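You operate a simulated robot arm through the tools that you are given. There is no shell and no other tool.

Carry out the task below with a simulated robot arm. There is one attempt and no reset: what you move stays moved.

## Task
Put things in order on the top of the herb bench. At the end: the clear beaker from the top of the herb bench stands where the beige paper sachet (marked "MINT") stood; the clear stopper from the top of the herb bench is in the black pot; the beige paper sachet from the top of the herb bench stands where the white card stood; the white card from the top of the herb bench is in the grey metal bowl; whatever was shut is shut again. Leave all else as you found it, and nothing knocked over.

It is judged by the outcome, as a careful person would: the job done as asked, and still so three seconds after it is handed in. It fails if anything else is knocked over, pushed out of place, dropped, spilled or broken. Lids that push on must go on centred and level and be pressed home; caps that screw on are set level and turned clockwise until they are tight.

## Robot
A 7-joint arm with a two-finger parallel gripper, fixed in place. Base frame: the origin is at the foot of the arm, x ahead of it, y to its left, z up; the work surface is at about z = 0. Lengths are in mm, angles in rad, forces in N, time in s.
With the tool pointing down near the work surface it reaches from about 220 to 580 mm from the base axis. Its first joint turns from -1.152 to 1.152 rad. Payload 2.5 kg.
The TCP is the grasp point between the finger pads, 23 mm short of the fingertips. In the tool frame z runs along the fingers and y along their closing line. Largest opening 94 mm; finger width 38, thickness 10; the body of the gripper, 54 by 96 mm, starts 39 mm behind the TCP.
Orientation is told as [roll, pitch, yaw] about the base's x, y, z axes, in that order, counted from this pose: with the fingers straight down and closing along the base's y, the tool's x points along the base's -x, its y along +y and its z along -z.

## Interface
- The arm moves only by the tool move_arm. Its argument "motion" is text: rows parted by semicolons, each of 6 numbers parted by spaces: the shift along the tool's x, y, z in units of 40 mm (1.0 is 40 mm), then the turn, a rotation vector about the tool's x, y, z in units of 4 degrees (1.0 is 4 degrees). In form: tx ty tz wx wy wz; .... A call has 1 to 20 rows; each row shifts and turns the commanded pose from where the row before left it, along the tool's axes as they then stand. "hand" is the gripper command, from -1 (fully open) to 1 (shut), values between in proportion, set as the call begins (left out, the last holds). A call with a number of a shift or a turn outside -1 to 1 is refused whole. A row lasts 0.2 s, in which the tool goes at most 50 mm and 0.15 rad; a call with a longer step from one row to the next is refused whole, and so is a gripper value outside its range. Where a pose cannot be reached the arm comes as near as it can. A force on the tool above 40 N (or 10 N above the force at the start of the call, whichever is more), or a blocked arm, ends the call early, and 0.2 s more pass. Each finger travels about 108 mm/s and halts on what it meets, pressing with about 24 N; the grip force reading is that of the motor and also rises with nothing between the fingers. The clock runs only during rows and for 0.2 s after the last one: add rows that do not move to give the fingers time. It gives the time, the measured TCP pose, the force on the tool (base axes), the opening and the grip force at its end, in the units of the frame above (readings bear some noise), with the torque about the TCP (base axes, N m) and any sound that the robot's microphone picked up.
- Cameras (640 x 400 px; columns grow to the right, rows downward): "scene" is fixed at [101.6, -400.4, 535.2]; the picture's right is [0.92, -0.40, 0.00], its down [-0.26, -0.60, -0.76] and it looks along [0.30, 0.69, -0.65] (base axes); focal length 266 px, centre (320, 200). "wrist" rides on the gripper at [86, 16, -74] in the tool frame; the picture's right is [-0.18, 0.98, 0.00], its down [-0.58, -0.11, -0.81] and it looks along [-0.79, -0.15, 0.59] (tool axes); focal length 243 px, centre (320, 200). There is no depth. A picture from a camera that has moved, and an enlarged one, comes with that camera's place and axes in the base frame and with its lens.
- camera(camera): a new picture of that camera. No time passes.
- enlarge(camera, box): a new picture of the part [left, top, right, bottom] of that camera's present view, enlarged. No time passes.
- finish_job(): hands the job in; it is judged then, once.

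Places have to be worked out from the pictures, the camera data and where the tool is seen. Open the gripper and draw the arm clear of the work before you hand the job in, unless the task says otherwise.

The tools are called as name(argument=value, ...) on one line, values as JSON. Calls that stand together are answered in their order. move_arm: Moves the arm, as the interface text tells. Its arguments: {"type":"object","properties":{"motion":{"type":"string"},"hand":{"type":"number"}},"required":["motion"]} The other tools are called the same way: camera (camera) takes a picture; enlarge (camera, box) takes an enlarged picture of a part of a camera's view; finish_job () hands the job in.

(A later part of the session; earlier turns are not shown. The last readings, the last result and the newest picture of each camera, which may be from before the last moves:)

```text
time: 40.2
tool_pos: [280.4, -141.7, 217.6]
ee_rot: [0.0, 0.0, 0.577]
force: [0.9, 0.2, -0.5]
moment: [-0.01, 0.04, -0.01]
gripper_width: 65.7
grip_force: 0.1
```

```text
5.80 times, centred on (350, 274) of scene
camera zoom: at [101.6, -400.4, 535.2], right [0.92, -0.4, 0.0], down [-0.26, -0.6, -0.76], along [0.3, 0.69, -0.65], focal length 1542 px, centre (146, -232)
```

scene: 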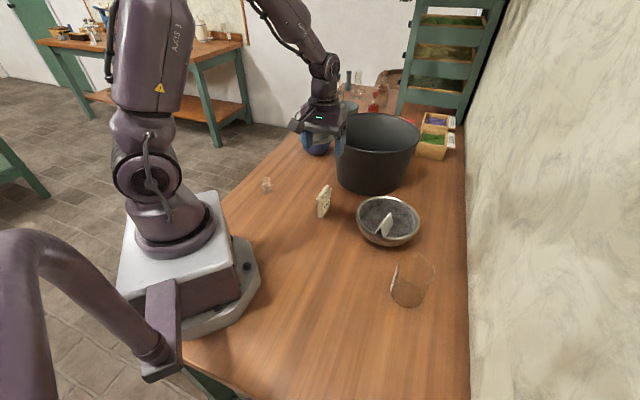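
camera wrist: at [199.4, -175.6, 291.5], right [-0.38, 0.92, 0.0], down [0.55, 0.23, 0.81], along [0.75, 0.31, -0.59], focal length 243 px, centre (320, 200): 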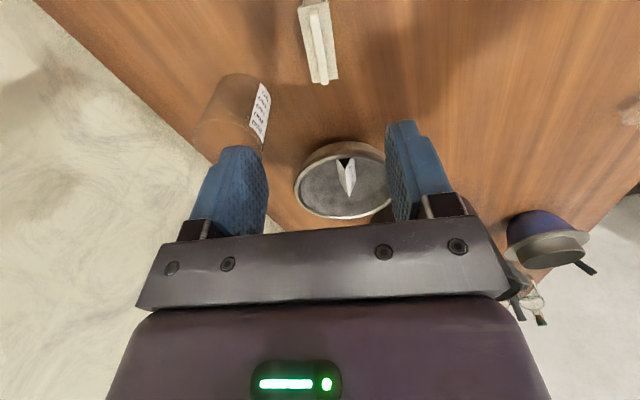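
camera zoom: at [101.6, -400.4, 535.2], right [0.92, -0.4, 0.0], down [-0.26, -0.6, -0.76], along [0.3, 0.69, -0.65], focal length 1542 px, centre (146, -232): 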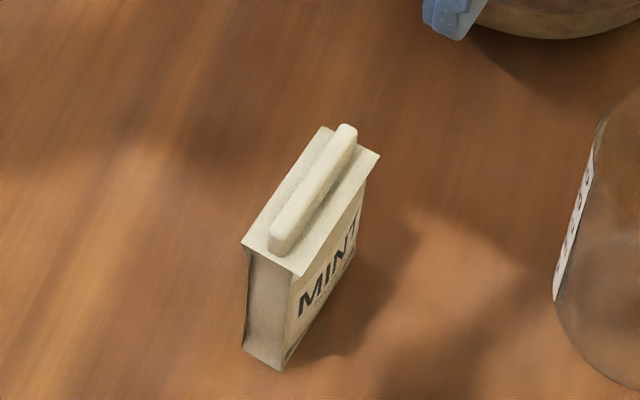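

The sachet stands upright with its base centre at about (279,-139), matching the card's spot. Next I'll open fully and move above the beaker at (395.5,-196.5).

move_arm(motion="-0.418 -0.681 0 0 0 0; -0.418 -0.681 0 0 0 0; -0.418 -0.681 0 0 0 0; -0.418 -0.681 0 0 0 0; 0 0 0 0 0 0; 0 0 0 0 0 0", hand=-1)

camera(camera="wrist")

enlarge(camera="scene", box=[360, 180, 470, 320])

```text
time: 41.6
tool_pos: [392.7, -196.0, 213.7]
ee_rot: [0.0, 0.0, 0.575]
force: [0.4, 0.0, 0.3]
moment: [0.01, 0.01, -0.03]
gripper_width: 94.0
grip_force: 0.1
```

```text
taken
camera wrist: at [313.5, -230.2, 289.4], right [-0.38, 0.92, 0.0], down [0.55, 0.23, 0.81], along [0.75, 0.31, -0.59], focal length 243 px, centre (320, 200)
```

wrist: 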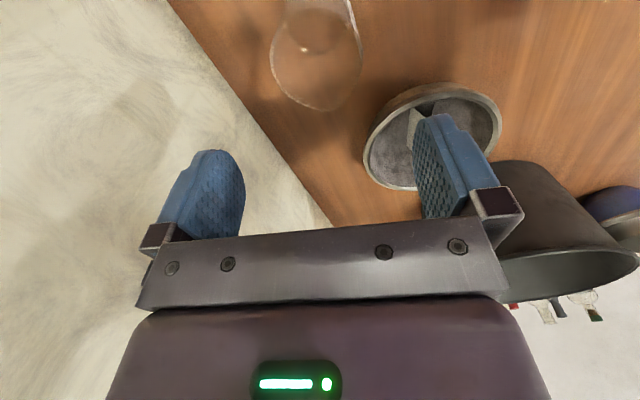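

```text
2.86 times, centred on (415, 250) of scene
camera zoom: at [101.6, -400.4, 535.2], right [0.92, -0.4, 0.0], down [-0.26, -0.6, -0.76], along [0.3, 0.69, -0.65], focal length 760 px, centre (49, 57)
```

zoom: 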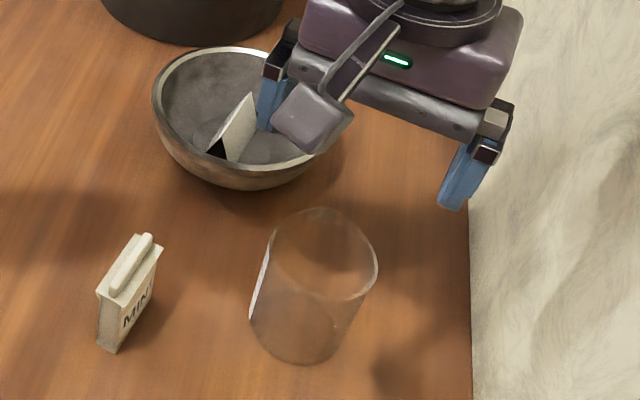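

I'll zoom on the beaker's rim in the wrist view to check the centring.

enlarge(camera="wrist", box=[224, 0, 416, 120])

```text
3.33 times, centred on (320, 60) of wrist
camera zoom: at [313.5, -230.2, 289.4], right [-0.38, 0.92, 0.0], down [0.55, 0.23, 0.81], along [0.75, 0.31, -0.59], focal length 809 px, centre (320, 667)
```

zoom: 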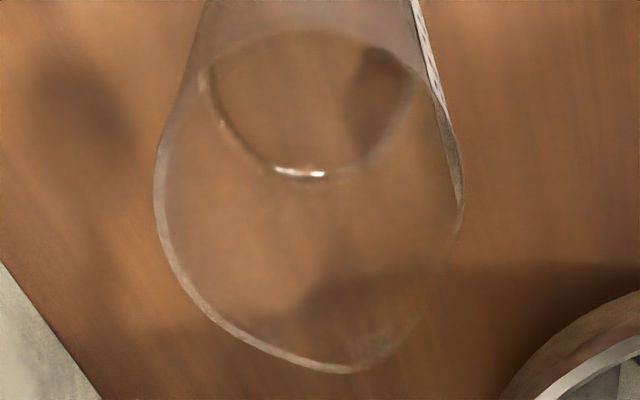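

The rim centre is about (396,-197), within a few mm of the tool axis. I'll correct by 2 mm and go down to just above the rim to re-check.

move_arm(motion="-0.045 -0.05 0.5 0 0 0; 0 0 0.6 0 0 0; 0 0 0.6 0 0 0; 0 0 0.3 0 0 0; 0 0 0 0 0 0", hand=-1)

camera(camera="wrist")

enlarge(camera="scene", box=[360, 190, 470, 320])

```text
time: 42.8
tool_pos: [396.3, -197.8, 135.6]
ee_rot: [0.0, 0.001, 0.575]
force: [-0.4, 0.4, 0.3]
moment: [0.02, 0.0, 0.02]
gripper_width: 94.0
grip_force: 0.1
```

```text
taken
camera wrist: at [316.1, -231.3, 210.8], right [-0.38, 0.92, 0.0], down [0.55, 0.23, 0.81], along [0.75, 0.31, -0.59], focal length 243 px, centre (320, 200)
```

wrist: 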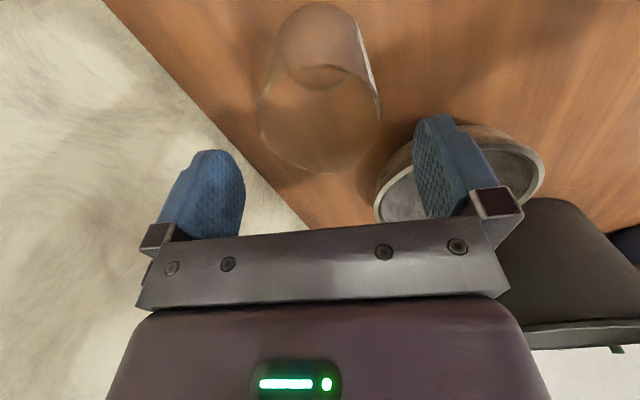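

```text
3.08 times, centred on (415, 255) of scene
camera zoom: at [101.6, -400.4, 535.2], right [0.92, -0.4, 0.0], down [-0.26, -0.6, -0.76], along [0.3, 0.69, -0.65], focal length 818 px, centre (28, 31)
```

zoom: 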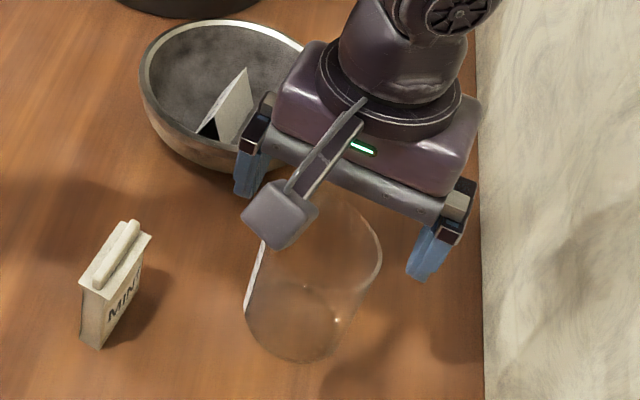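

The rim is centred at u=320 on the tool axis. I'll descend around the beaker to z of about 66.

move_arm(motion="0 0 0.4 0 0 0; 0 0 0.4 0 0 0; 0 0 0.4 0 0 0; 0 0 0.3 0 0 0; 0 0 0.2 0 0 0; 0 0 0 0 0 0", hand=-1)

camera(camera="wrist")

enlarge(camera="scene", box=[360, 190, 470, 320])

```text
time: 44.2
tool_pos: [395.8, -197.3, 65.6]
ee_rot: [0.0, 0.0, 0.576]
force: [0.1, 0.0, 0.7]
moment: [-0.04, 0.02, 0.01]
gripper_width: 94.0
grip_force: 0.1
```

```text
taken
camera wrist: at [315.9, -231.9, 141.4], right [-0.38, 0.92, 0.0], down [0.55, 0.23, 0.81], along [0.75, 0.31, -0.59], focal length 243 px, centre (320, 200)
```

wrist: 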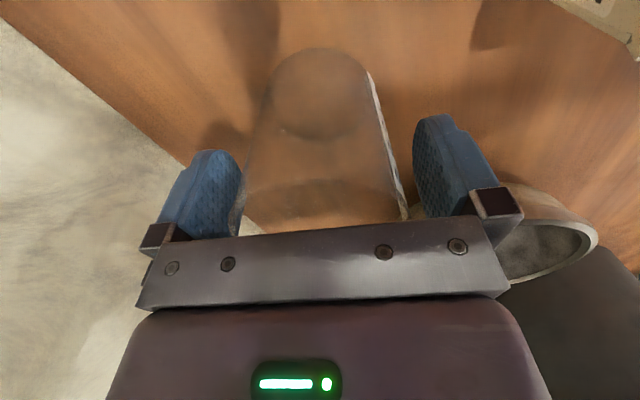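

```text
3.08 times, centred on (415, 255) of scene
camera zoom: at [101.6, -400.4, 535.2], right [0.92, -0.4, 0.0], down [-0.26, -0.6, -0.76], along [0.3, 0.69, -0.65], focal length 818 px, centre (28, 31)
```

zoom: 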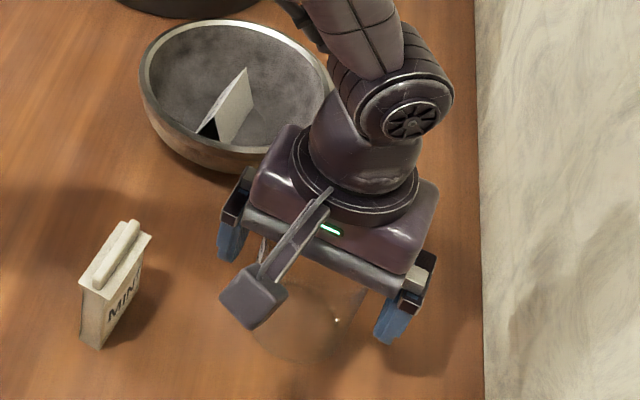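

The beaker is centred between the fingers. I'll close the gripper.

move_arm(motion="0 0 0 0 0 0; 0 0 0 0 0 0; 0 0 0 0 0 0; 0 0 0 0 0 0", hand=1)

camera(camera="wrist")

```text
time: 45.2
tool_pos: [395.0, -197.8, 67.7]
ee_rot: [0.0, 0.0, 0.576]
force: [0.5, 0.4, -0.4]
moment: [-0.01, 0.02, -0.02]
gripper_width: 68.0
grip_force: 24.3
```

```text
taken
camera wrist: at [315.8, -231.7, 141.4], right [-0.38, 0.92, 0.0], down [0.55, 0.23, 0.81], along [0.75, 0.31, -0.59], focal length 243 px, centre (320, 200)
```

wrist: 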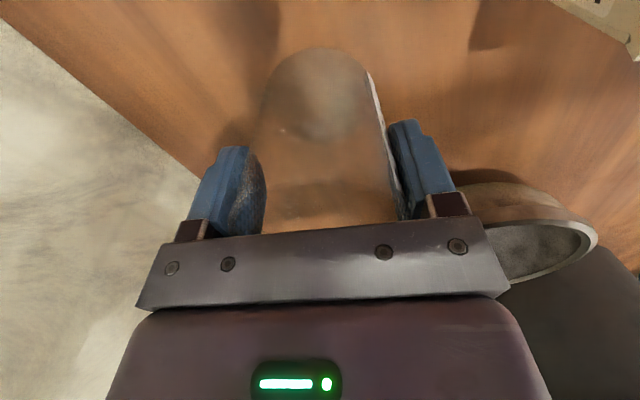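

The beaker is gripped at 68 mm. I'll lift it straight up.

move_arm(motion="0 0 -0.2 0 0 0; 0 0 -0.45 0 0 0; 0 0 -0.6 0 0 0; 0 0 -0.7 0 0 0; 0 0 -0.7 0 0 0; 0 0 -0.7 0 0 0; 0 0 0 0 0 0", hand=1)

camera(camera="wrist")

camera(camera="scene")

```text
time: 46.8
tool_pos: [396.9, -197.6, 199.7]
ee_rot: [-0.001, 0.0, 0.576]
force: [0.5, 0.7, -0.7]
moment: [0.03, 0.02, -0.02]
gripper_width: 67.9
grip_force: 24.4
```

```text
taken
camera wrist: at [316.9, -231.7, 275.5], right [-0.38, 0.92, 0.0], down [0.55, 0.23, 0.81], along [0.75, 0.31, -0.59], focal length 243 px, centre (320, 200)
```

wrist: 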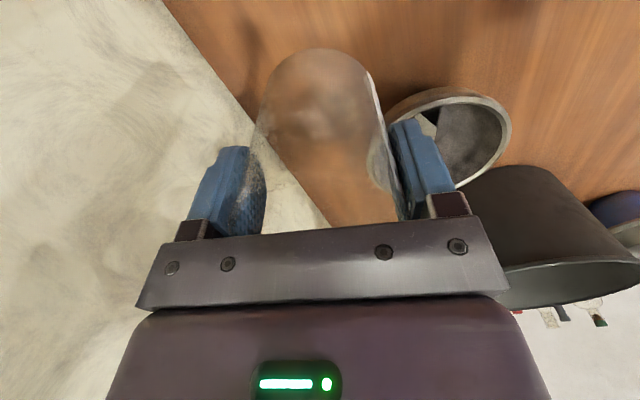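

```text
taken
```

scene: 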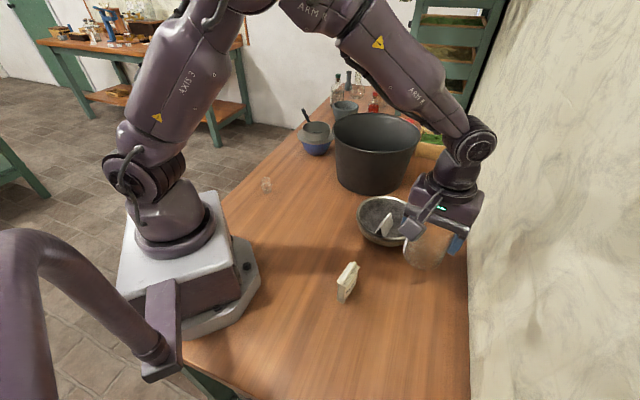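

The beaker is held securely and level. I'll carry it at height to above the sachet's old spot (340,115.5).

move_arm(motion="-0.309 0.7325 0 0 0 0; -0.309 0.7325 0 0 0 0; -0.309 0.7325 0 0 0 0; -0.309 0.7325 0 0 0 0; -0.309 0.7325 0 0 0 0; -0.309 0.7325 0 0 0 0; -0.309 0.7325 0 0 0 0; -0.309 0.7325 0 0 0 0; -0.309 0.7325 0 0 0 0; -0.309 0.7325 0 0 0 0; 0 0 0 0 0 0; 0 0 0 0 0 0", hand=1)

camera(camera="wrist")

camera(camera="scene")

```text
time: 49.4
tool_pos: [338.8, 115.9, 200.2]
ee_rot: [0.0, -0.001, 0.576]
force: [-0.4, 0.1, -0.1]
moment: [0.01, -0.01, -0.02]
gripper_width: 68.0
grip_force: 24.0
```

```text
taken
camera wrist: at [258.6, 82.3, 274.9], right [-0.38, 0.92, 0.0], down [0.55, 0.23, 0.81], along [0.75, 0.31, -0.59], focal length 243 px, centre (320, 200)
```

wrist: 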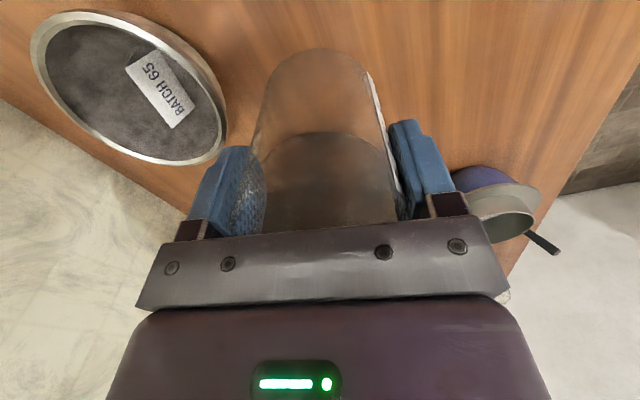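

```text
taken
```

scene: 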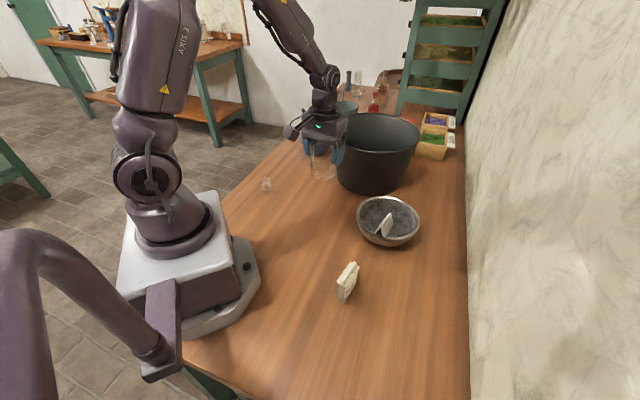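

The beaker is over the target. I'll lower to about 6 mm above the bench, then inch down.

move_arm(motion="0 0 0.6 0 0 0; 0 0 0.7 0 0 0; 0 0 0.7 0 0 0; 0 0 0.6 0 0 0; 0 0 0.4 0 0 0; 0 0 0.2 0 0 0; 0 0 0 0 0 0", hand=1)

enlarge(camera="scene", box=[270, 120, 400, 230])

move_arm(motion="0 0 0.05 0 0 0; 0 0 0 0 0 0", hand=1)

move_arm(motion="0 0 0.04 0 0 0; 0 0 0 0 0 0", hand=1)

```text
time: 51.0
tool_pos: [340.5, 116.5, 71.7]
ee_rot: [0.0, 0.001, 0.576]
force: [0.4, 0.4, -0.7]
moment: [0.03, -0.02, -0.01]
gripper_width: 68.2
grip_force: 24.0
```

```text
3.64 times, centred on (335, 175) of scene
camera zoom: at [101.6, -400.4, 535.2], right [0.92, -0.4, 0.0], down [-0.26, -0.6, -0.76], along [0.3, 0.69, -0.65], focal length 967 px, centre (266, 291)
```

zoom: 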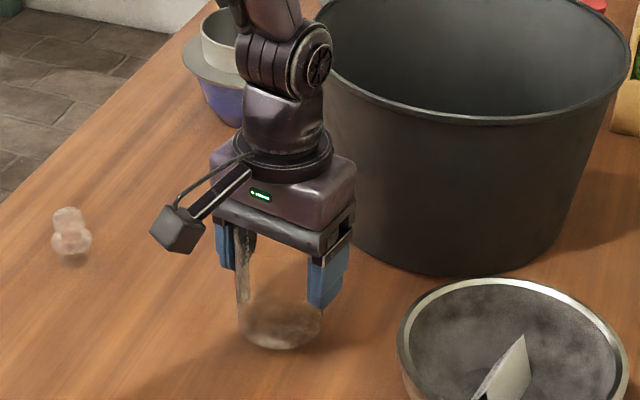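

```text
time: 51.6
tool_pos: [340.2, 116.7, 69.5]
ee_rot: [-0.001, 0.0, 0.576]
force: [0.0, 1.1, 0.1]
moment: [-0.02, -0.01, -0.05]
gripper_width: 68.1
grip_force: 23.6
```

```text
time: 52.2
tool_pos: [341.7, 116.7, 69.0]
ee_rot: [0.001, 0.001, 0.576]
force: [0.2, 0.0, -0.4]
moment: [-0.01, -0.02, 0.02]
gripper_width: 68.2
grip_force: 23.4
```

No contact yet. I'll continue down in ~1 mm steps.

move_arm(motion="0 0 0.03 0 0 0; 0 0 0 0 0 0", hand=1)

move_arm(motion="0 0 0.025 0 0 0; 0 0 0 0 0 0", hand=1)

```text
time: 52.8
tool_pos: [340.2, 116.1, 68.0]
ee_rot: [0.0, 0.0, 0.577]
force: [-0.2, -0.1, -0.9]
moment: [-0.01, 0.01, -0.01]
gripper_width: 68.0
grip_force: 23.6
```

```text
time: 53.4
tool_pos: [340.5, 115.8, 66.1]
ee_rot: [0.0, -0.001, 0.576]
force: [-0.5, -0.1, -0.9]
moment: [-0.01, -0.01, 0.0]
gripper_width: 68.1
grip_force: 24.1
```

move_arm(motion="0 0 0.02 0 0 0; 0 0 0 0 0 0", hand=1)

move_arm(motion="0 0 0.02 0 0 0; 0 0 0 0 0 0", hand=1)

```text
time: 54.0
tool_pos: [340.0, 116.5, 67.0]
ee_rot: [0.001, 0.001, 0.576]
force: [0.1, -0.2, 0.3]
moment: [0.0, 0.01, 0.01]
gripper_width: 67.8
grip_force: 24.0
```

```text
time: 54.6
tool_pos: [340.7, 115.7, 66.0]
ee_rot: [0.0, 0.0, 0.575]
force: [-2.8, -2.4, 12.8]
moment: [-0.1, 0.26, 0.01]
gripper_width: 67.8
grip_force: 24.3
```

Contact (12.8 N): the beaker is on the bench. I'll open the gripper.

move_arm(motion="0 0 -0.01 0 0 0; 0 0 0 0 0 0; 0 0 0 0 0 0; 0 0 0 0 0 0", hand=-1)

camera(camera="wrist")

enlarge(camera="scene", box=[270, 120, 400, 230])

```text
time: 55.6
tool_pos: [341.0, 115.2, 66.7]
ee_rot: [0.001, 0.0, 0.577]
force: [-0.5, -0.6, 0.7]
moment: [0.0, -0.02, 0.01]
gripper_width: 93.9
grip_force: 0.1
```

```text
taken
camera wrist: at [261.0, 82.1, 141.0], right [-0.38, 0.92, 0.0], down [0.55, 0.23, 0.81], along [0.75, 0.31, -0.59], focal length 243 px, centre (320, 200)
```

wrist: 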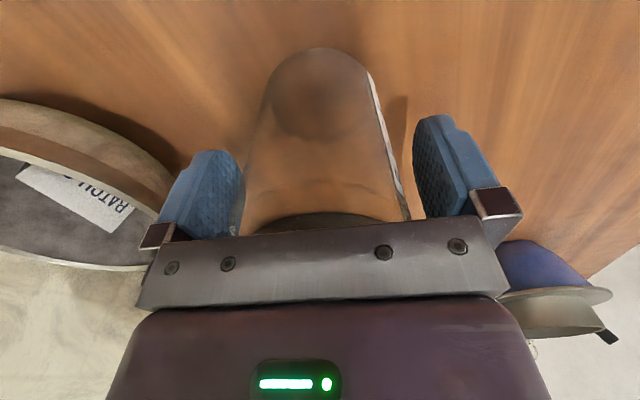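

```text
3.64 times, centred on (335, 175) of scene
camera zoom: at [101.6, -400.4, 535.2], right [0.92, -0.4, 0.0], down [-0.26, -0.6, -0.76], along [0.3, 0.69, -0.65], focal length 967 px, centre (266, 291)
```

zoom: 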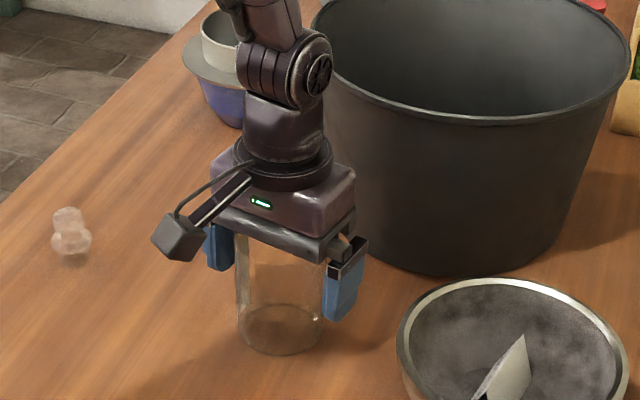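

The beaker stands free with clearance on both sides. I'll rise straight up well above it.

move_arm(motion="0 0 -0.2 0 0 0; 0 0 -0.5 0 0 0; 0 0 -0.8 0 0 0; 0 0 -0.9 0 0 0; 0 0 -0.9 0 0 0; 0 0 -0.9 0 0 0; 0 0 0 0 0 0", hand=-1)

camera(camera="wrist")

enlarge(camera="scene", box=[270, 120, 400, 230])

```text
time: 57.2
tool_pos: [340.1, 113.4, 233.3]
ee_rot: [0.001, 0.001, 0.575]
force: [-0.3, 0.2, 0.0]
moment: [-0.01, 0.01, 0.02]
gripper_width: 93.9
grip_force: 0.0
```

```text
taken
camera wrist: at [260.1, 80.8, 308.5], right [-0.38, 0.92, 0.0], down [0.55, 0.23, 0.81], along [0.75, 0.31, -0.59], focal length 243 px, centre (320, 200)
```

wrist: 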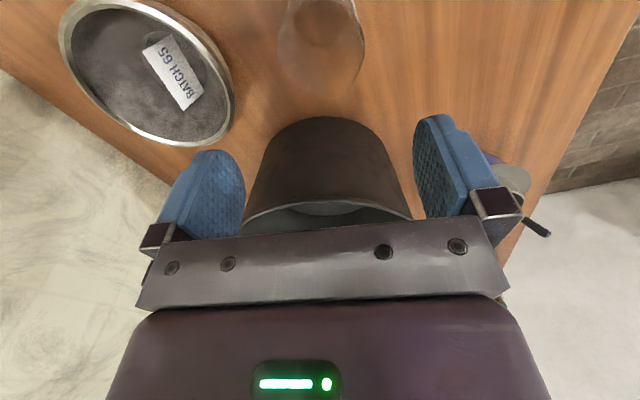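

```text
3.64 times, centred on (335, 175) of scene
camera zoom: at [101.6, -400.4, 535.2], right [0.92, -0.4, 0.0], down [-0.26, -0.6, -0.76], along [0.3, 0.69, -0.65], focal length 967 px, centre (266, 291)
```

zoom: 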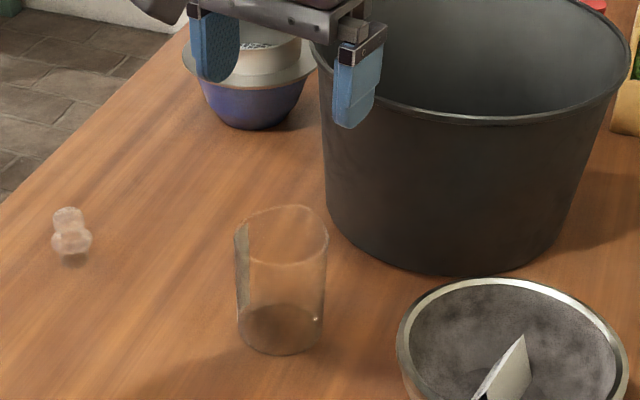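

The beaker stands where the sachet was. For the stopper I'll need the wrist turned so that the camera fits inside the pot, so I'll test turning the tool here in free air.

move_arm(motion="0 0 -0.5 0 0 -1; 0 0 -0.5 0 0 -1; 0 0 0 0 0 -1; 0 0 0 0 0 -1; 0 0 0 0 0 -1; 0 0 0 0 0 -1; 0 0 0 0 0 -1; 0 0 0 0 0 -1; 0 0 0 0 0 -1; 0 0 0 0 0 -1; 0 0 0 0 0 -1; 0 0 0 0 0 -1; 0 0 0 0 0 -1; 0 0 0 0 0 -1; 0 0 0 0 0 -1; 0 0 0 0 0 -1; 0 0 0 0 0 -1; 0 0 0 0 0 -1; 0 0 0 0 0 -1; 0 0 0 0 0 -1", hand=-1)

camera(camera="wrist")

camera(camera="scene")

```text
time: 61.4
tool_pos: [339.3, 116.6, 273.8]
ee_rot: [-0.001, 0.0, 1.975]
force: [0.7, 0.7, -0.7]
moment: [0.01, 0.02, -0.02]
gripper_width: 94.0
grip_force: 0.1
```

```text
taken
camera wrist: at [360.7, 29.8, 348.9], right [-0.98, -0.22, 0.0], down [-0.13, 0.58, 0.81], along [-0.17, 0.79, -0.59], focal length 243 px, centre (320, 200)
```

wrist: 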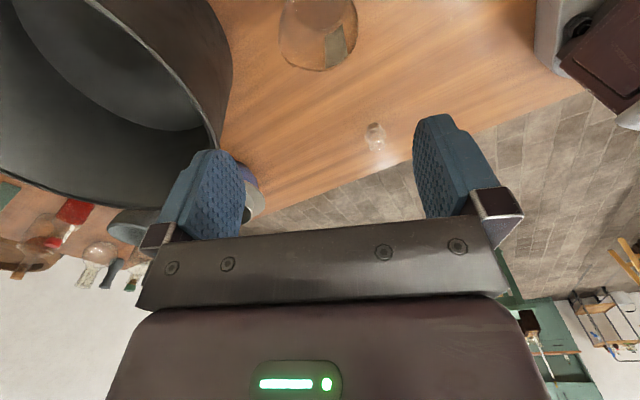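

```text
taken
```

scene: 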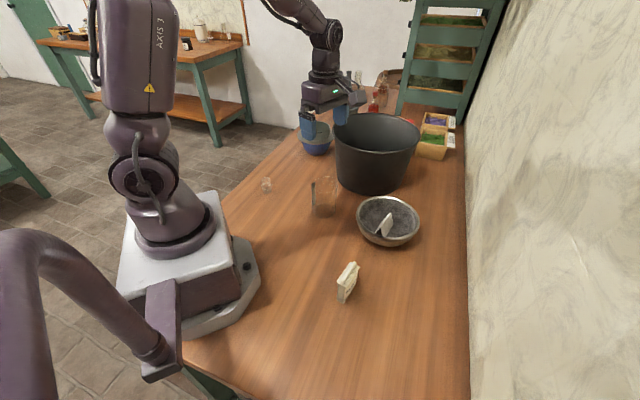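

Tracking is good at yaw 1.975. I'll continue to turn to about 150° and check that it still tracks.

move_arm(motion="0 0 0 0 0 -0.92; 0 0 0 0 0 -0.92; 0 0 0 0 0 -0.92; 0 0 0 0 0 -0.92; 0 0 0 0 0 -0.92; 0 0 0 0 0 -0.92; 0 0 0 0 0 -0.92; 0 0 0 0 0 -0.92; 0 0 0 0 0 -0.92; 0 0 0 0 0 -0.92; 0 0 0 0 0 0", hand=-1)

```text
time: 63.8
tool_pos: [341.0, 115.8, 273.4]
ee_rot: [0.0, -0.001, 2.613]
force: [0.3, -0.6, 0.0]
moment: [0.01, 0.01, 0.01]
gripper_width: 94.1
grip_force: 0.1
```

The turn tracks fine to yaw 2.613. I'll move above the pot's planned release point to look inside it and check the reach.

move_arm(motion="0.416 -0.77 0 0 0 0; 0.416 -0.77 0 0 0 0; 0.416 -0.77 0 0 0 0; 0.416 -0.77 0 0 0 0; 0.416 -0.77 0 0 0 0; 0.416 -0.77 0 0 0 0; 0 0 0 0 0 0", hand=-1)

camera(camera="wrist")

camera(camera="scene")

```text
time: 65.4
tool_pos: [517.8, 227.2, 273.6]
ee_rot: [0.001, -0.002, 2.614]
force: [0.5, 0.1, -0.1]
moment: [0.02, 0.01, 0.01]
gripper_width: 93.8
grip_force: 0.1
```

```text
taken
camera wrist: at [586.4, 168.5, 348.9], right [-0.65, -0.76, 0.0], down [-0.45, 0.39, 0.81], along [-0.61, 0.53, -0.59], focal length 243 px, centre (320, 200)
```

wrist: 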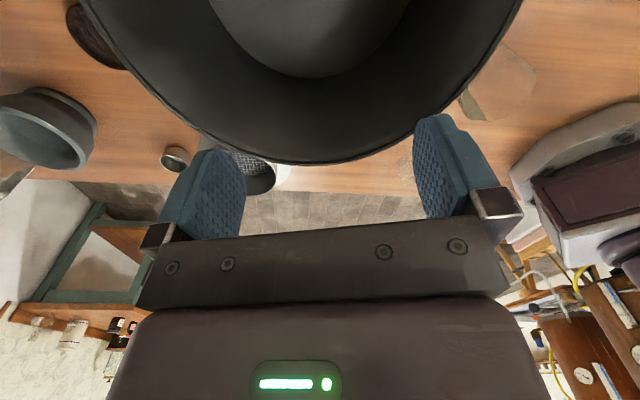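

```text
taken
```

scene: 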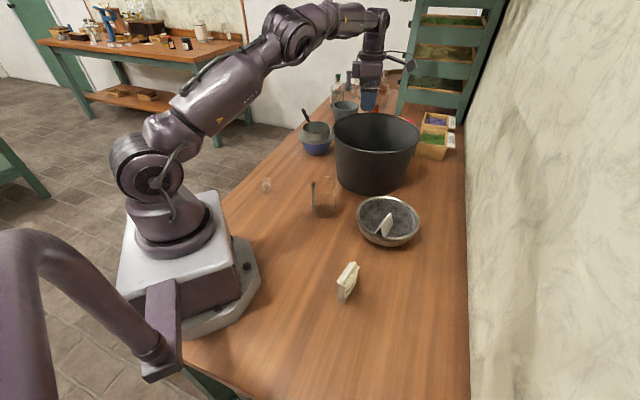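

The pot looks empty and the reach is fine. I'll zoom into the pot interior to judge the floor.

enlarge(camera="wrist", box=[80, 0, 528, 170])

enlarge(camera="scene", box=[310, 20, 460, 200])

```text
1.43 times, centred on (304, 85) of wrist
camera zoom: at [586.4, 168.5, 348.9], right [-0.65, -0.76, 0.0], down [-0.45, 0.39, 0.81], along [-0.61, 0.53, -0.59], focal length 347 px, centre (343, 364)
```

zoom: 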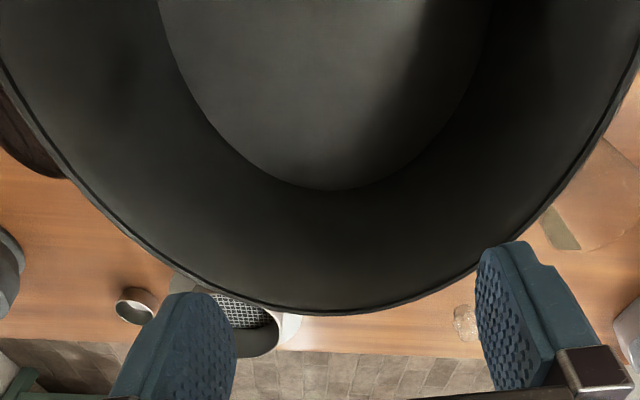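

```text
2.22 times, centred on (385, 110) of scene
camera zoom: at [101.6, -400.4, 535.2], right [0.92, -0.4, 0.0], down [-0.26, -0.6, -0.76], along [0.3, 0.69, -0.65], focal length 591 px, centre (176, 400)
```

zoom: 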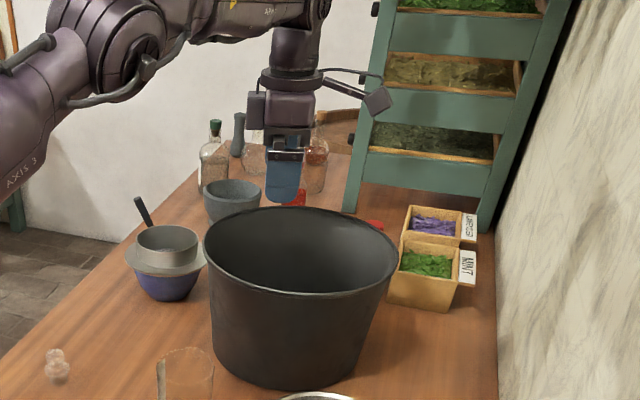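

The pot is empty: floor centre about (550,216) with radius about 115, so my planned release point near (516,223) leaves good clearance. Now I'll move to above the stopper at (211.5,271.5).

move_arm(motion="-0.801 0.3216 0 0 0 0; -0.801 0.3216 0 0 0 0; -0.801 0.3216 0 0 0 0; -0.801 0.3216 0 0 0 0; -0.801 0.3216 0 0 0 0; -0.801 0.3216 0 0 0 0; -0.801 0.3216 0 0 0 0; -0.801 0.3216 0 0 0 0; -0.801 0.3216 0 0 0 0; 0 0 0 0 0 0; 0 0 0 0 0 0", hand=-0.3)

camera(camera="wrist")

camera(camera="scene")

```text
time: 67.8
tool_pos: [212.1, 269.4, 275.8]
ee_rot: [0.001, 0.001, 2.615]
force: [-0.4, -0.6, 0.3]
moment: [-0.01, -0.01, 0.0]
gripper_width: 61.3
grip_force: 0.1
```

```text
taken
camera wrist: at [279.0, 211.8, 350.2], right [-0.65, -0.76, 0.0], down [-0.45, 0.39, 0.81], along [-0.61, 0.53, -0.59], focal length 243 px, centre (320, 200)
```

wrist: 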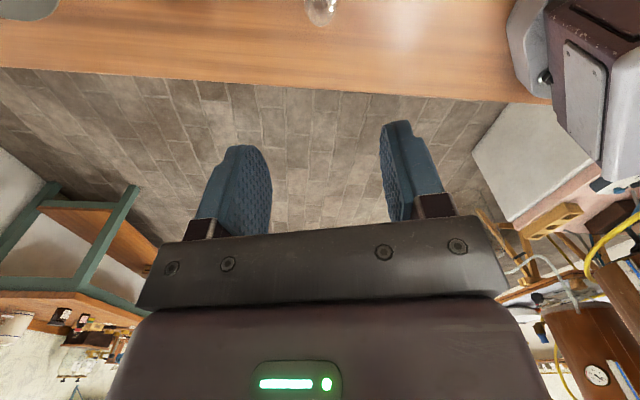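

```text
taken
```

scene: 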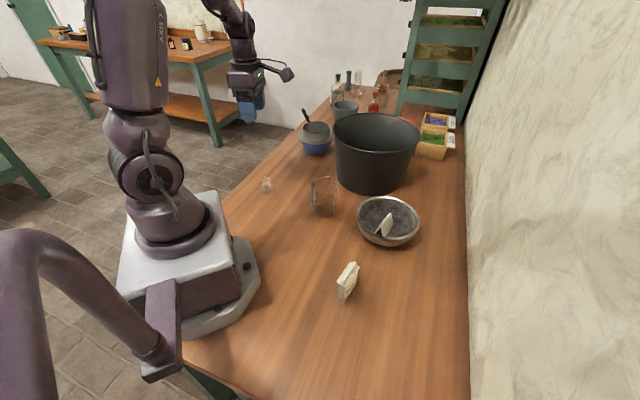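

The stopper appears near the top of the wrist view at about u=320, so it is laterally aligned. I'll go down to about z=150 for a better look.

move_arm(motion="0 0 0.7 0 0 0; 0 0 0.9 0 0 0; 0 0 0.8 0 0 0; 0 0 0.5 0 0 0; 0 0 0.2 0 0 0; 0 0 0 0 0 0; 0 0 0 0 0 0", hand=-0.3)

camera(camera="wrist")

enlarge(camera="wrist", box=[256, 20, 384, 100])

enlarge(camera="scene", box=[210, 110, 320, 210])

```text
time: 69.4
tool_pos: [212.0, 270.6, 151.1]
ee_rot: [-0.001, 0.001, 2.615]
force: [-0.7, 0.4, 0.4]
moment: [0.01, 0.0, -0.02]
gripper_width: 61.2
grip_force: 0.1
```

```text
taken
camera wrist: at [279.8, 212.4, 226.4], right [-0.65, -0.76, 0.0], down [-0.45, 0.39, 0.81], along [-0.61, 0.53, -0.59], focal length 243 px, centre (320, 200)
```

wrist: 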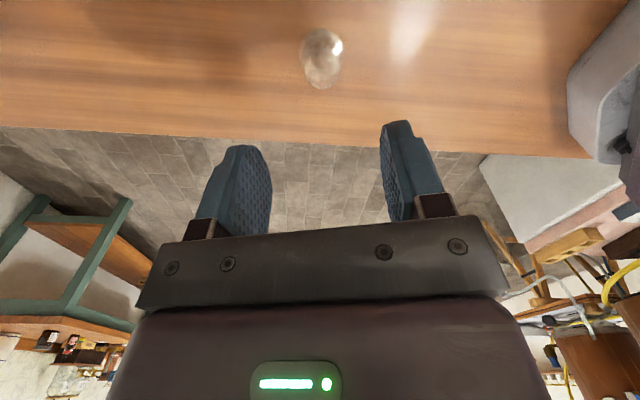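

```text
5.00 times, centred on (320, 60) of wrist
camera zoom: at [279.8, 212.4, 226.4], right [-0.65, -0.76, 0.0], down [-0.45, 0.39, 0.81], along [-0.61, 0.53, -0.59], focal length 1213 px, centre (320, 900)
```

zoom: 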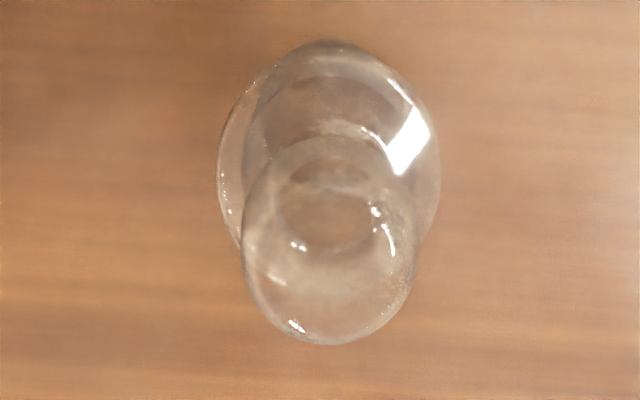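

```text
4.00 times, centred on (265, 160) of scene
camera zoom: at [101.6, -400.4, 535.2], right [0.92, -0.4, 0.0], down [-0.26, -0.6, -0.76], along [0.3, 0.69, -0.65], focal length 1064 px, centre (540, 360)
```

zoom: 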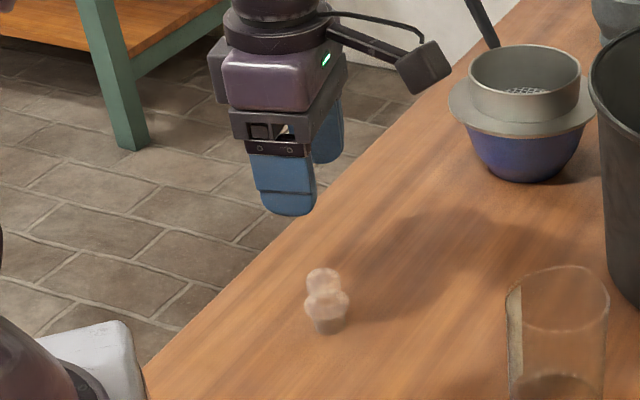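

The stopper's knob is about 1.6 mm toward tool +y from the axis. I'll correct this and descend so that the fingertips stay just above its flange (TCP z of about 54).

move_arm(motion="0.018 0.04 0.5 0 0 0; 0 0 0.6 0 0 0; 0 0 0.6 0 0 0; 0 0 0.45 0 0 0; 0 0 0.26 0 0 0; 0 0 0 0 0 0; 0 0 0 0 0 0", hand=-0.3)

camera(camera="wrist")

enlarge(camera="scene", box=[230, 140, 310, 205])

enlarge(camera="wrist", box=[240, 110, 400, 210])

```text
time: 71.0
tool_pos: [211.5, 270.2, 52.6]
ee_rot: [0.001, 0.0, 2.615]
force: [0.1, 0.2, -0.5]
moment: [-0.01, -0.01, -0.01]
gripper_width: 61.3
grip_force: 0.1
```

```text
taken
camera wrist: at [279.3, 211.0, 127.5], right [-0.65, -0.76, 0.0], down [-0.45, 0.39, 0.81], along [-0.61, 0.53, -0.59], focal length 243 px, centre (320, 200)
```

wrist: 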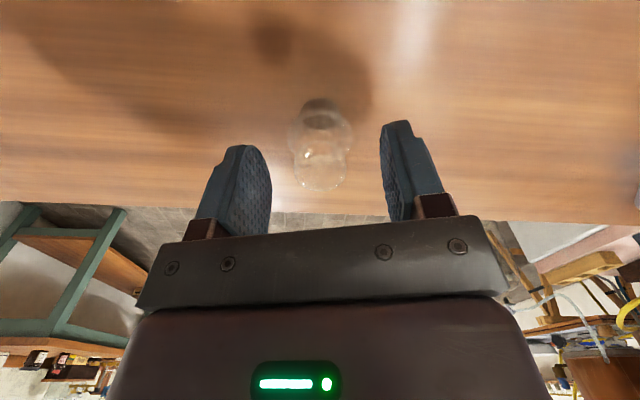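

```text
6.15 times, centred on (270, 172) of scene
camera zoom: at [101.6, -400.4, 535.2], right [0.92, -0.4, 0.0], down [-0.26, -0.6, -0.76], along [0.3, 0.69, -0.65], focal length 1636 px, centre (628, 369)
```

zoom: 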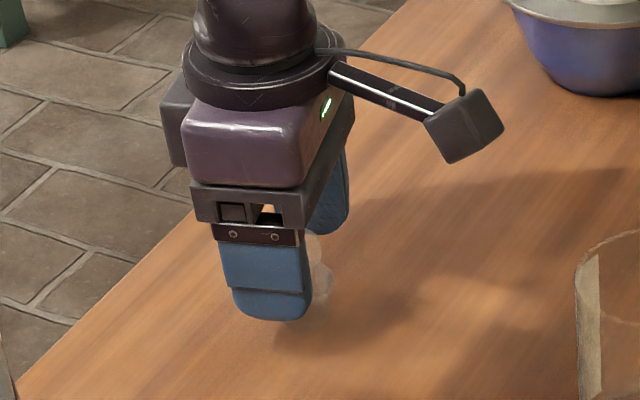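

```text
4.00 times, centred on (320, 160) of wrist
camera zoom: at [279.3, 211.0, 127.5], right [-0.65, -0.76, 0.0], down [-0.45, 0.39, 0.81], along [-0.61, 0.53, -0.59], focal length 970 px, centre (320, 360)
```

zoom: 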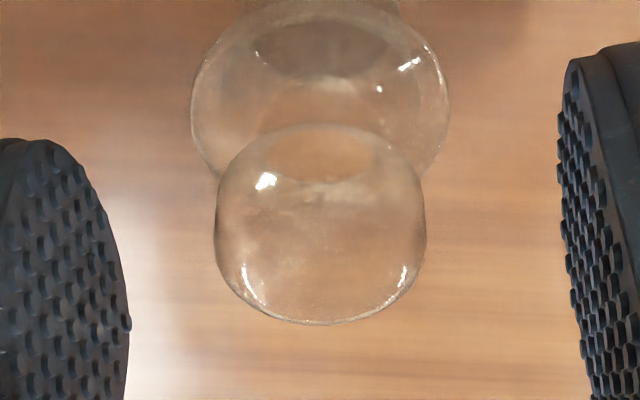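

The knob is centred, with the fingertips at about z=30, above the flange. I'll close gently on the knob.

move_arm(motion="0 0 0 0 0 0; 0 0 0 0 0 0; 0 0 0 0 0 0; 0 0 0 0 0 0", hand=1)

enlarge(camera="wrist", box=[240, 110, 400, 210])

enlarge(camera="scene", box=[230, 140, 310, 205])

```text
time: 72.0
tool_pos: [212.3, 269.4, 52.1]
ee_rot: [0.0, 0.001, 2.614]
force: [-0.7, 0.7, -0.7]
moment: [-0.02, 0.0, -0.03]
gripper_width: 24.4
grip_force: 24.5
```

```text
4.00 times, centred on (320, 160) of wrist
camera zoom: at [279.3, 211.0, 127.6], right [-0.65, -0.76, 0.0], down [-0.45, 0.39, 0.81], along [-0.61, 0.53, -0.59], focal length 970 px, centre (320, 360)
```

zoom: 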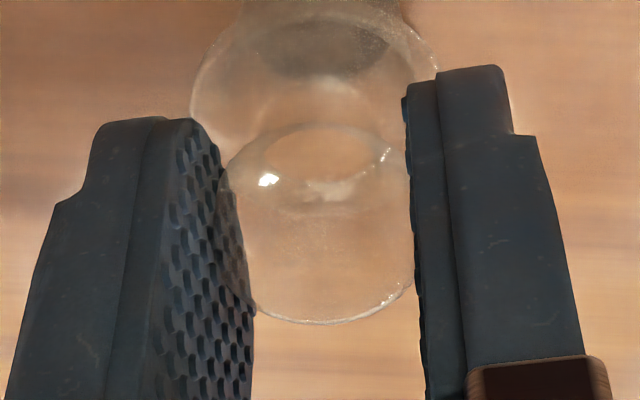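

```text
6.15 times, centred on (270, 172) of scene
camera zoom: at [101.6, -400.4, 535.2], right [0.92, -0.4, 0.0], down [-0.26, -0.6, -0.76], along [0.3, 0.69, -0.65], focal length 1636 px, centre (628, 369)
```

zoom: 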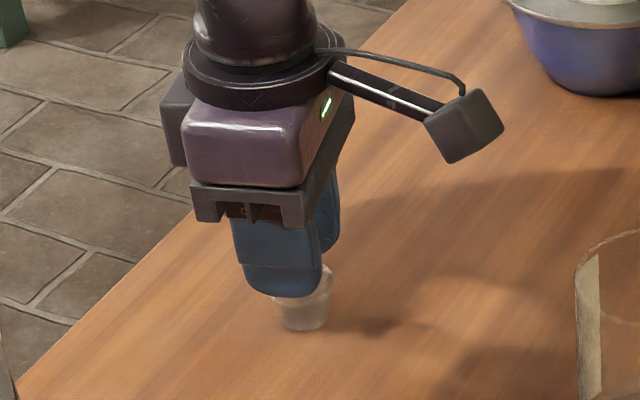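

The knob is held at 24.4 mm. I'll lift it high enough to clear the pot's rim.

move_arm(motion="0 0 -0.15 0 0 0; 0 0 -0.45 0 0 0; 0 0 -0.7 0 0 0; 0 0 -0.8 0 0 0; 0 0 -0.8 0 0 0; 0 0 -0.8 0 0 0; 0 0 -0.8 0 0 0; 0 0 -0.6 0 0 0; 0 0 -0.2 0 0 0; 0 0 0 0 0 0", hand=1)

camera(camera="wrist")

enlarge(camera="scene", box=[200, 60, 320, 190])

```text
time: 74.2
tool_pos: [212.3, 271.5, 265.5]
ee_rot: [-0.001, 0.001, 2.615]
force: [-0.5, 0.2, -1.1]
moment: [0.02, 0.02, 0.02]
gripper_width: 24.3
grip_force: 24.3
```

```text
taken
camera wrist: at [279.9, 212.0, 341.0], right [-0.65, -0.76, 0.0], down [-0.45, 0.39, 0.81], along [-0.61, 0.53, -0.59], focal length 243 px, centre (320, 200)
```

wrist: 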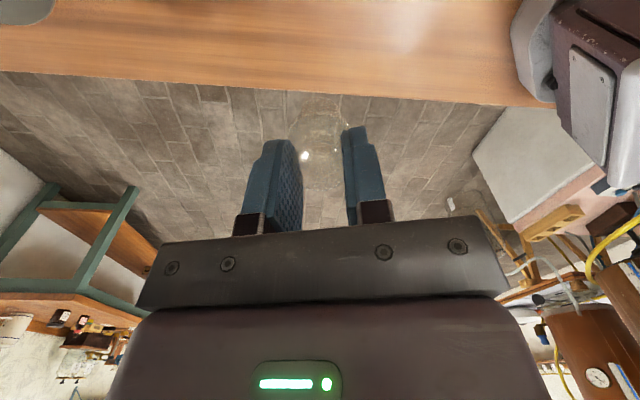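

```text
3.08 times, centred on (260, 125) of scene
camera zoom: at [101.6, -400.4, 535.2], right [0.92, -0.4, 0.0], down [-0.26, -0.6, -0.76], along [0.3, 0.69, -0.65], focal length 818 px, centre (505, 431)
```

zoom: 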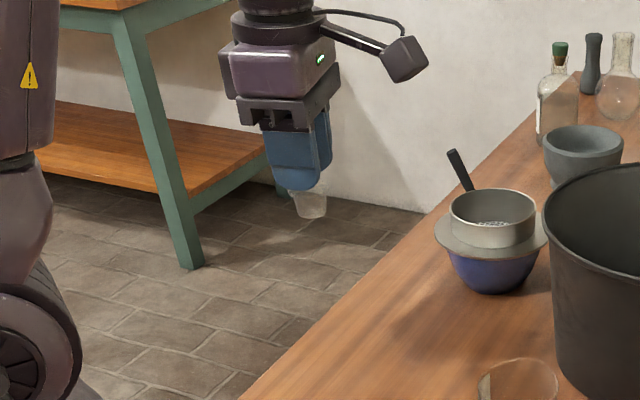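

The stopper is held upright. I'll carry it over the pot to (516,223) at this height.

move_arm(motion="0.717 -0.2793 0 0 0 0; 0.717 -0.2793 0 0 0 0; 0.717 -0.2793 0 0 0 0; 0.717 -0.2793 0 0 0 0; 0.717 -0.2793 0 0 0 0; 0.717 -0.2793 0 0 0 0; 0.717 -0.2793 0 0 0 0; 0.717 -0.2793 0 0 0 0; 0.717 -0.2793 0 0 0 0; 0.717 -0.2793 0 0 0 0; 0 0 0 0 0 0; 0 0 0 0 0 0", hand=1)

camera(camera="wrist")

enlarge(camera="scene", box=[310, 20, 460, 200])

```text
time: 76.8
tool_pos: [515.9, 222.2, 266.9]
ee_rot: [0.0, 0.0, 2.615]
force: [-0.4, 0.1, 0.5]
moment: [0.0, -0.01, 0.01]
gripper_width: 24.4
grip_force: 24.1
```

```text
taken
camera wrist: at [583.6, 164.2, 342.0], right [-0.65, -0.76, 0.0], down [-0.45, 0.39, 0.81], along [-0.61, 0.53, -0.59], focal length 243 px, centre (320, 200)
```

wrist: 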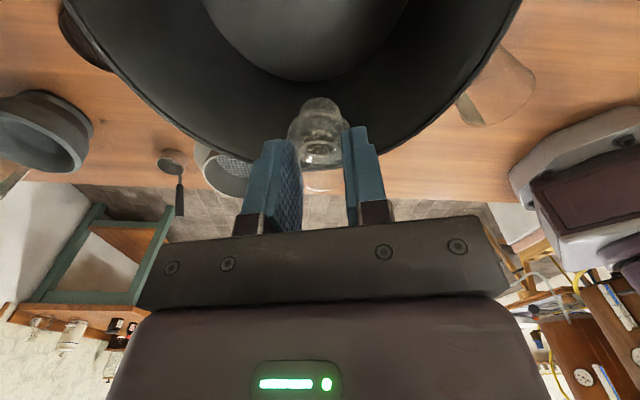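

```text
2.22 times, centred on (385, 110) of scene
camera zoom: at [101.6, -400.4, 535.2], right [0.92, -0.4, 0.0], down [-0.26, -0.6, -0.76], along [0.3, 0.69, -0.65], focal length 591 px, centre (176, 400)
```

zoom: 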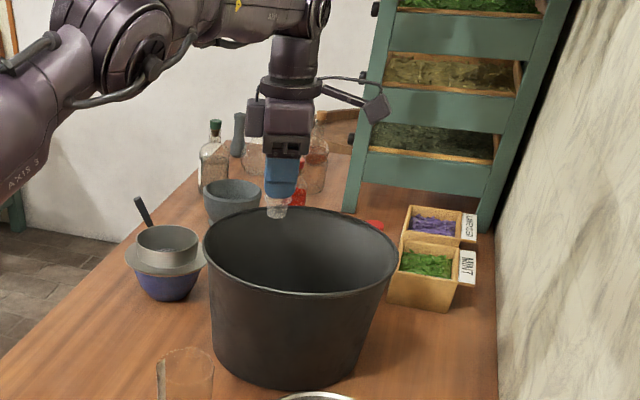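

The tool is over the pot's interior with the camera and body inside the rim circle by my numbers. I'll lower in stages, checking forces and pictures.

move_arm(motion="0 0 0.5 0 0 0; 0 0 0.5 0 0 0; 0 0 0.5 0 0 0; 0 0 0.5 0 0 0; 0 0 0.5 0 0 0; 0 0 0.4 0 0 0; 0 0 0 0 0 0", hand=1)

camera(camera="wrist")

enlarge(camera="scene", box=[310, 60, 460, 200])

```text
time: 78.4
tool_pos: [516.7, 220.9, 149.6]
ee_rot: [0.002, 0.0, 2.614]
force: [0.2, -0.1, -1.0]
moment: [-0.01, 0.01, 0.0]
gripper_width: 24.1
grip_force: 23.7
```

```text
taken
camera wrist: at [584.6, 163.6, 224.1], right [-0.65, -0.76, 0.0], down [-0.45, 0.39, 0.81], along [-0.61, 0.53, -0.59], focal length 243 px, centre (320, 200)
```

wrist: 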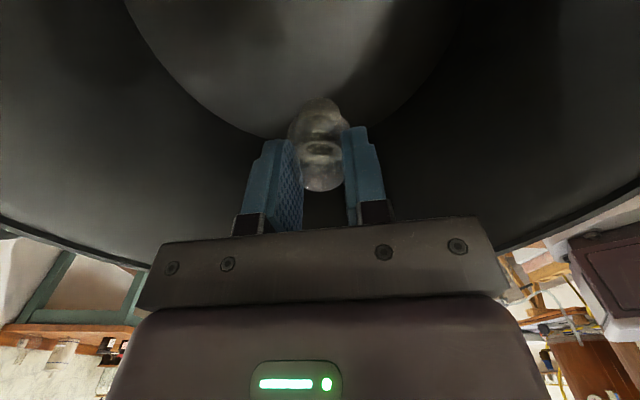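

```text
2.86 times, centred on (385, 130) of scene
camera zoom: at [101.6, -400.4, 535.2], right [0.92, -0.4, 0.0], down [-0.26, -0.6, -0.76], along [0.3, 0.69, -0.65], focal length 760 px, centre (134, 400)
```

zoom: 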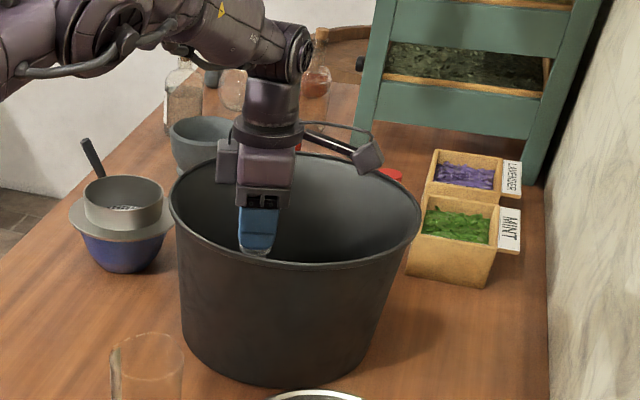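

Everything is inside the rim with good margins and no contact. I'll continue down to about TCP z=75.

move_arm(motion="0 0 0.4 0 0 0; 0 0 0.4 0 0 0; 0 0 0.4 0 0 0; 0 0 0.3 0 0 0; 0 0 0.25 0 0 0; 0 0 0.1 0 0 0; 0 0 0 0 0 0", hand=1)

camera(camera="wrist")

enlarge(camera="scene", box=[310, 60, 460, 200])

```text
time: 79.7
tool_pos: [520.4, 221.4, 85.6]
ee_rot: [-0.006, 0.007, 2.613]
force: [-1.7, -0.7, 3.7]
moment: [-0.01, 0.01, 0.01]
gripper_width: 24.6
grip_force: 24.5
stopped in row 6: the force on the tool passed its limit at 47 N (the readings are from after the stop); the commanded pose is now the measured one
```

```text
taken
camera wrist: at [586.3, 163.1, 160.9], right [-0.65, -0.76, -0.01], down [-0.45, 0.39, 0.8], along [-0.6, 0.53, -0.59], focal length 243 px, centre (320, 200)
```

wrist: 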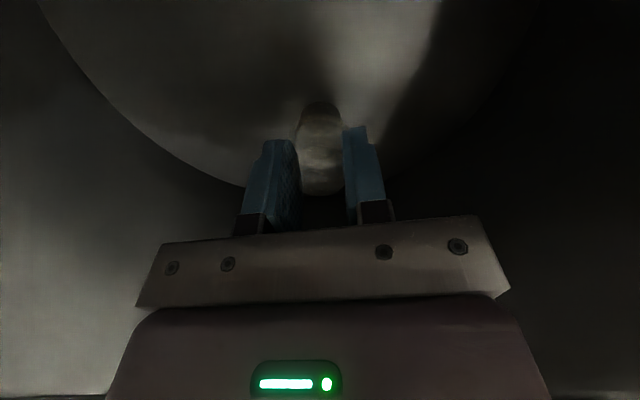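

```text
2.86 times, centred on (385, 130) of scene
camera zoom: at [101.6, -400.5, 535.2], right [0.92, -0.4, 0.0], down [-0.26, -0.6, -0.76], along [0.3, 0.69, -0.65], focal length 760 px, centre (134, 400)
```

zoom: 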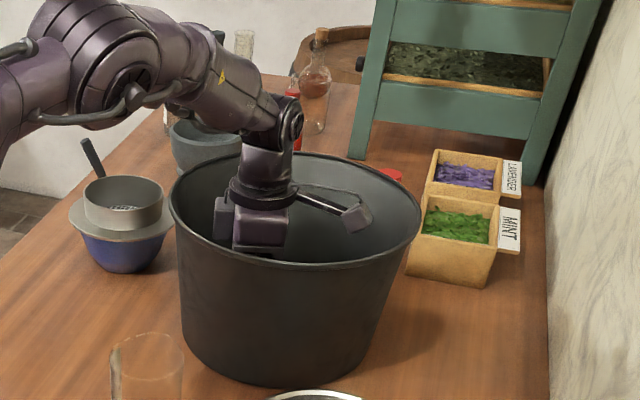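

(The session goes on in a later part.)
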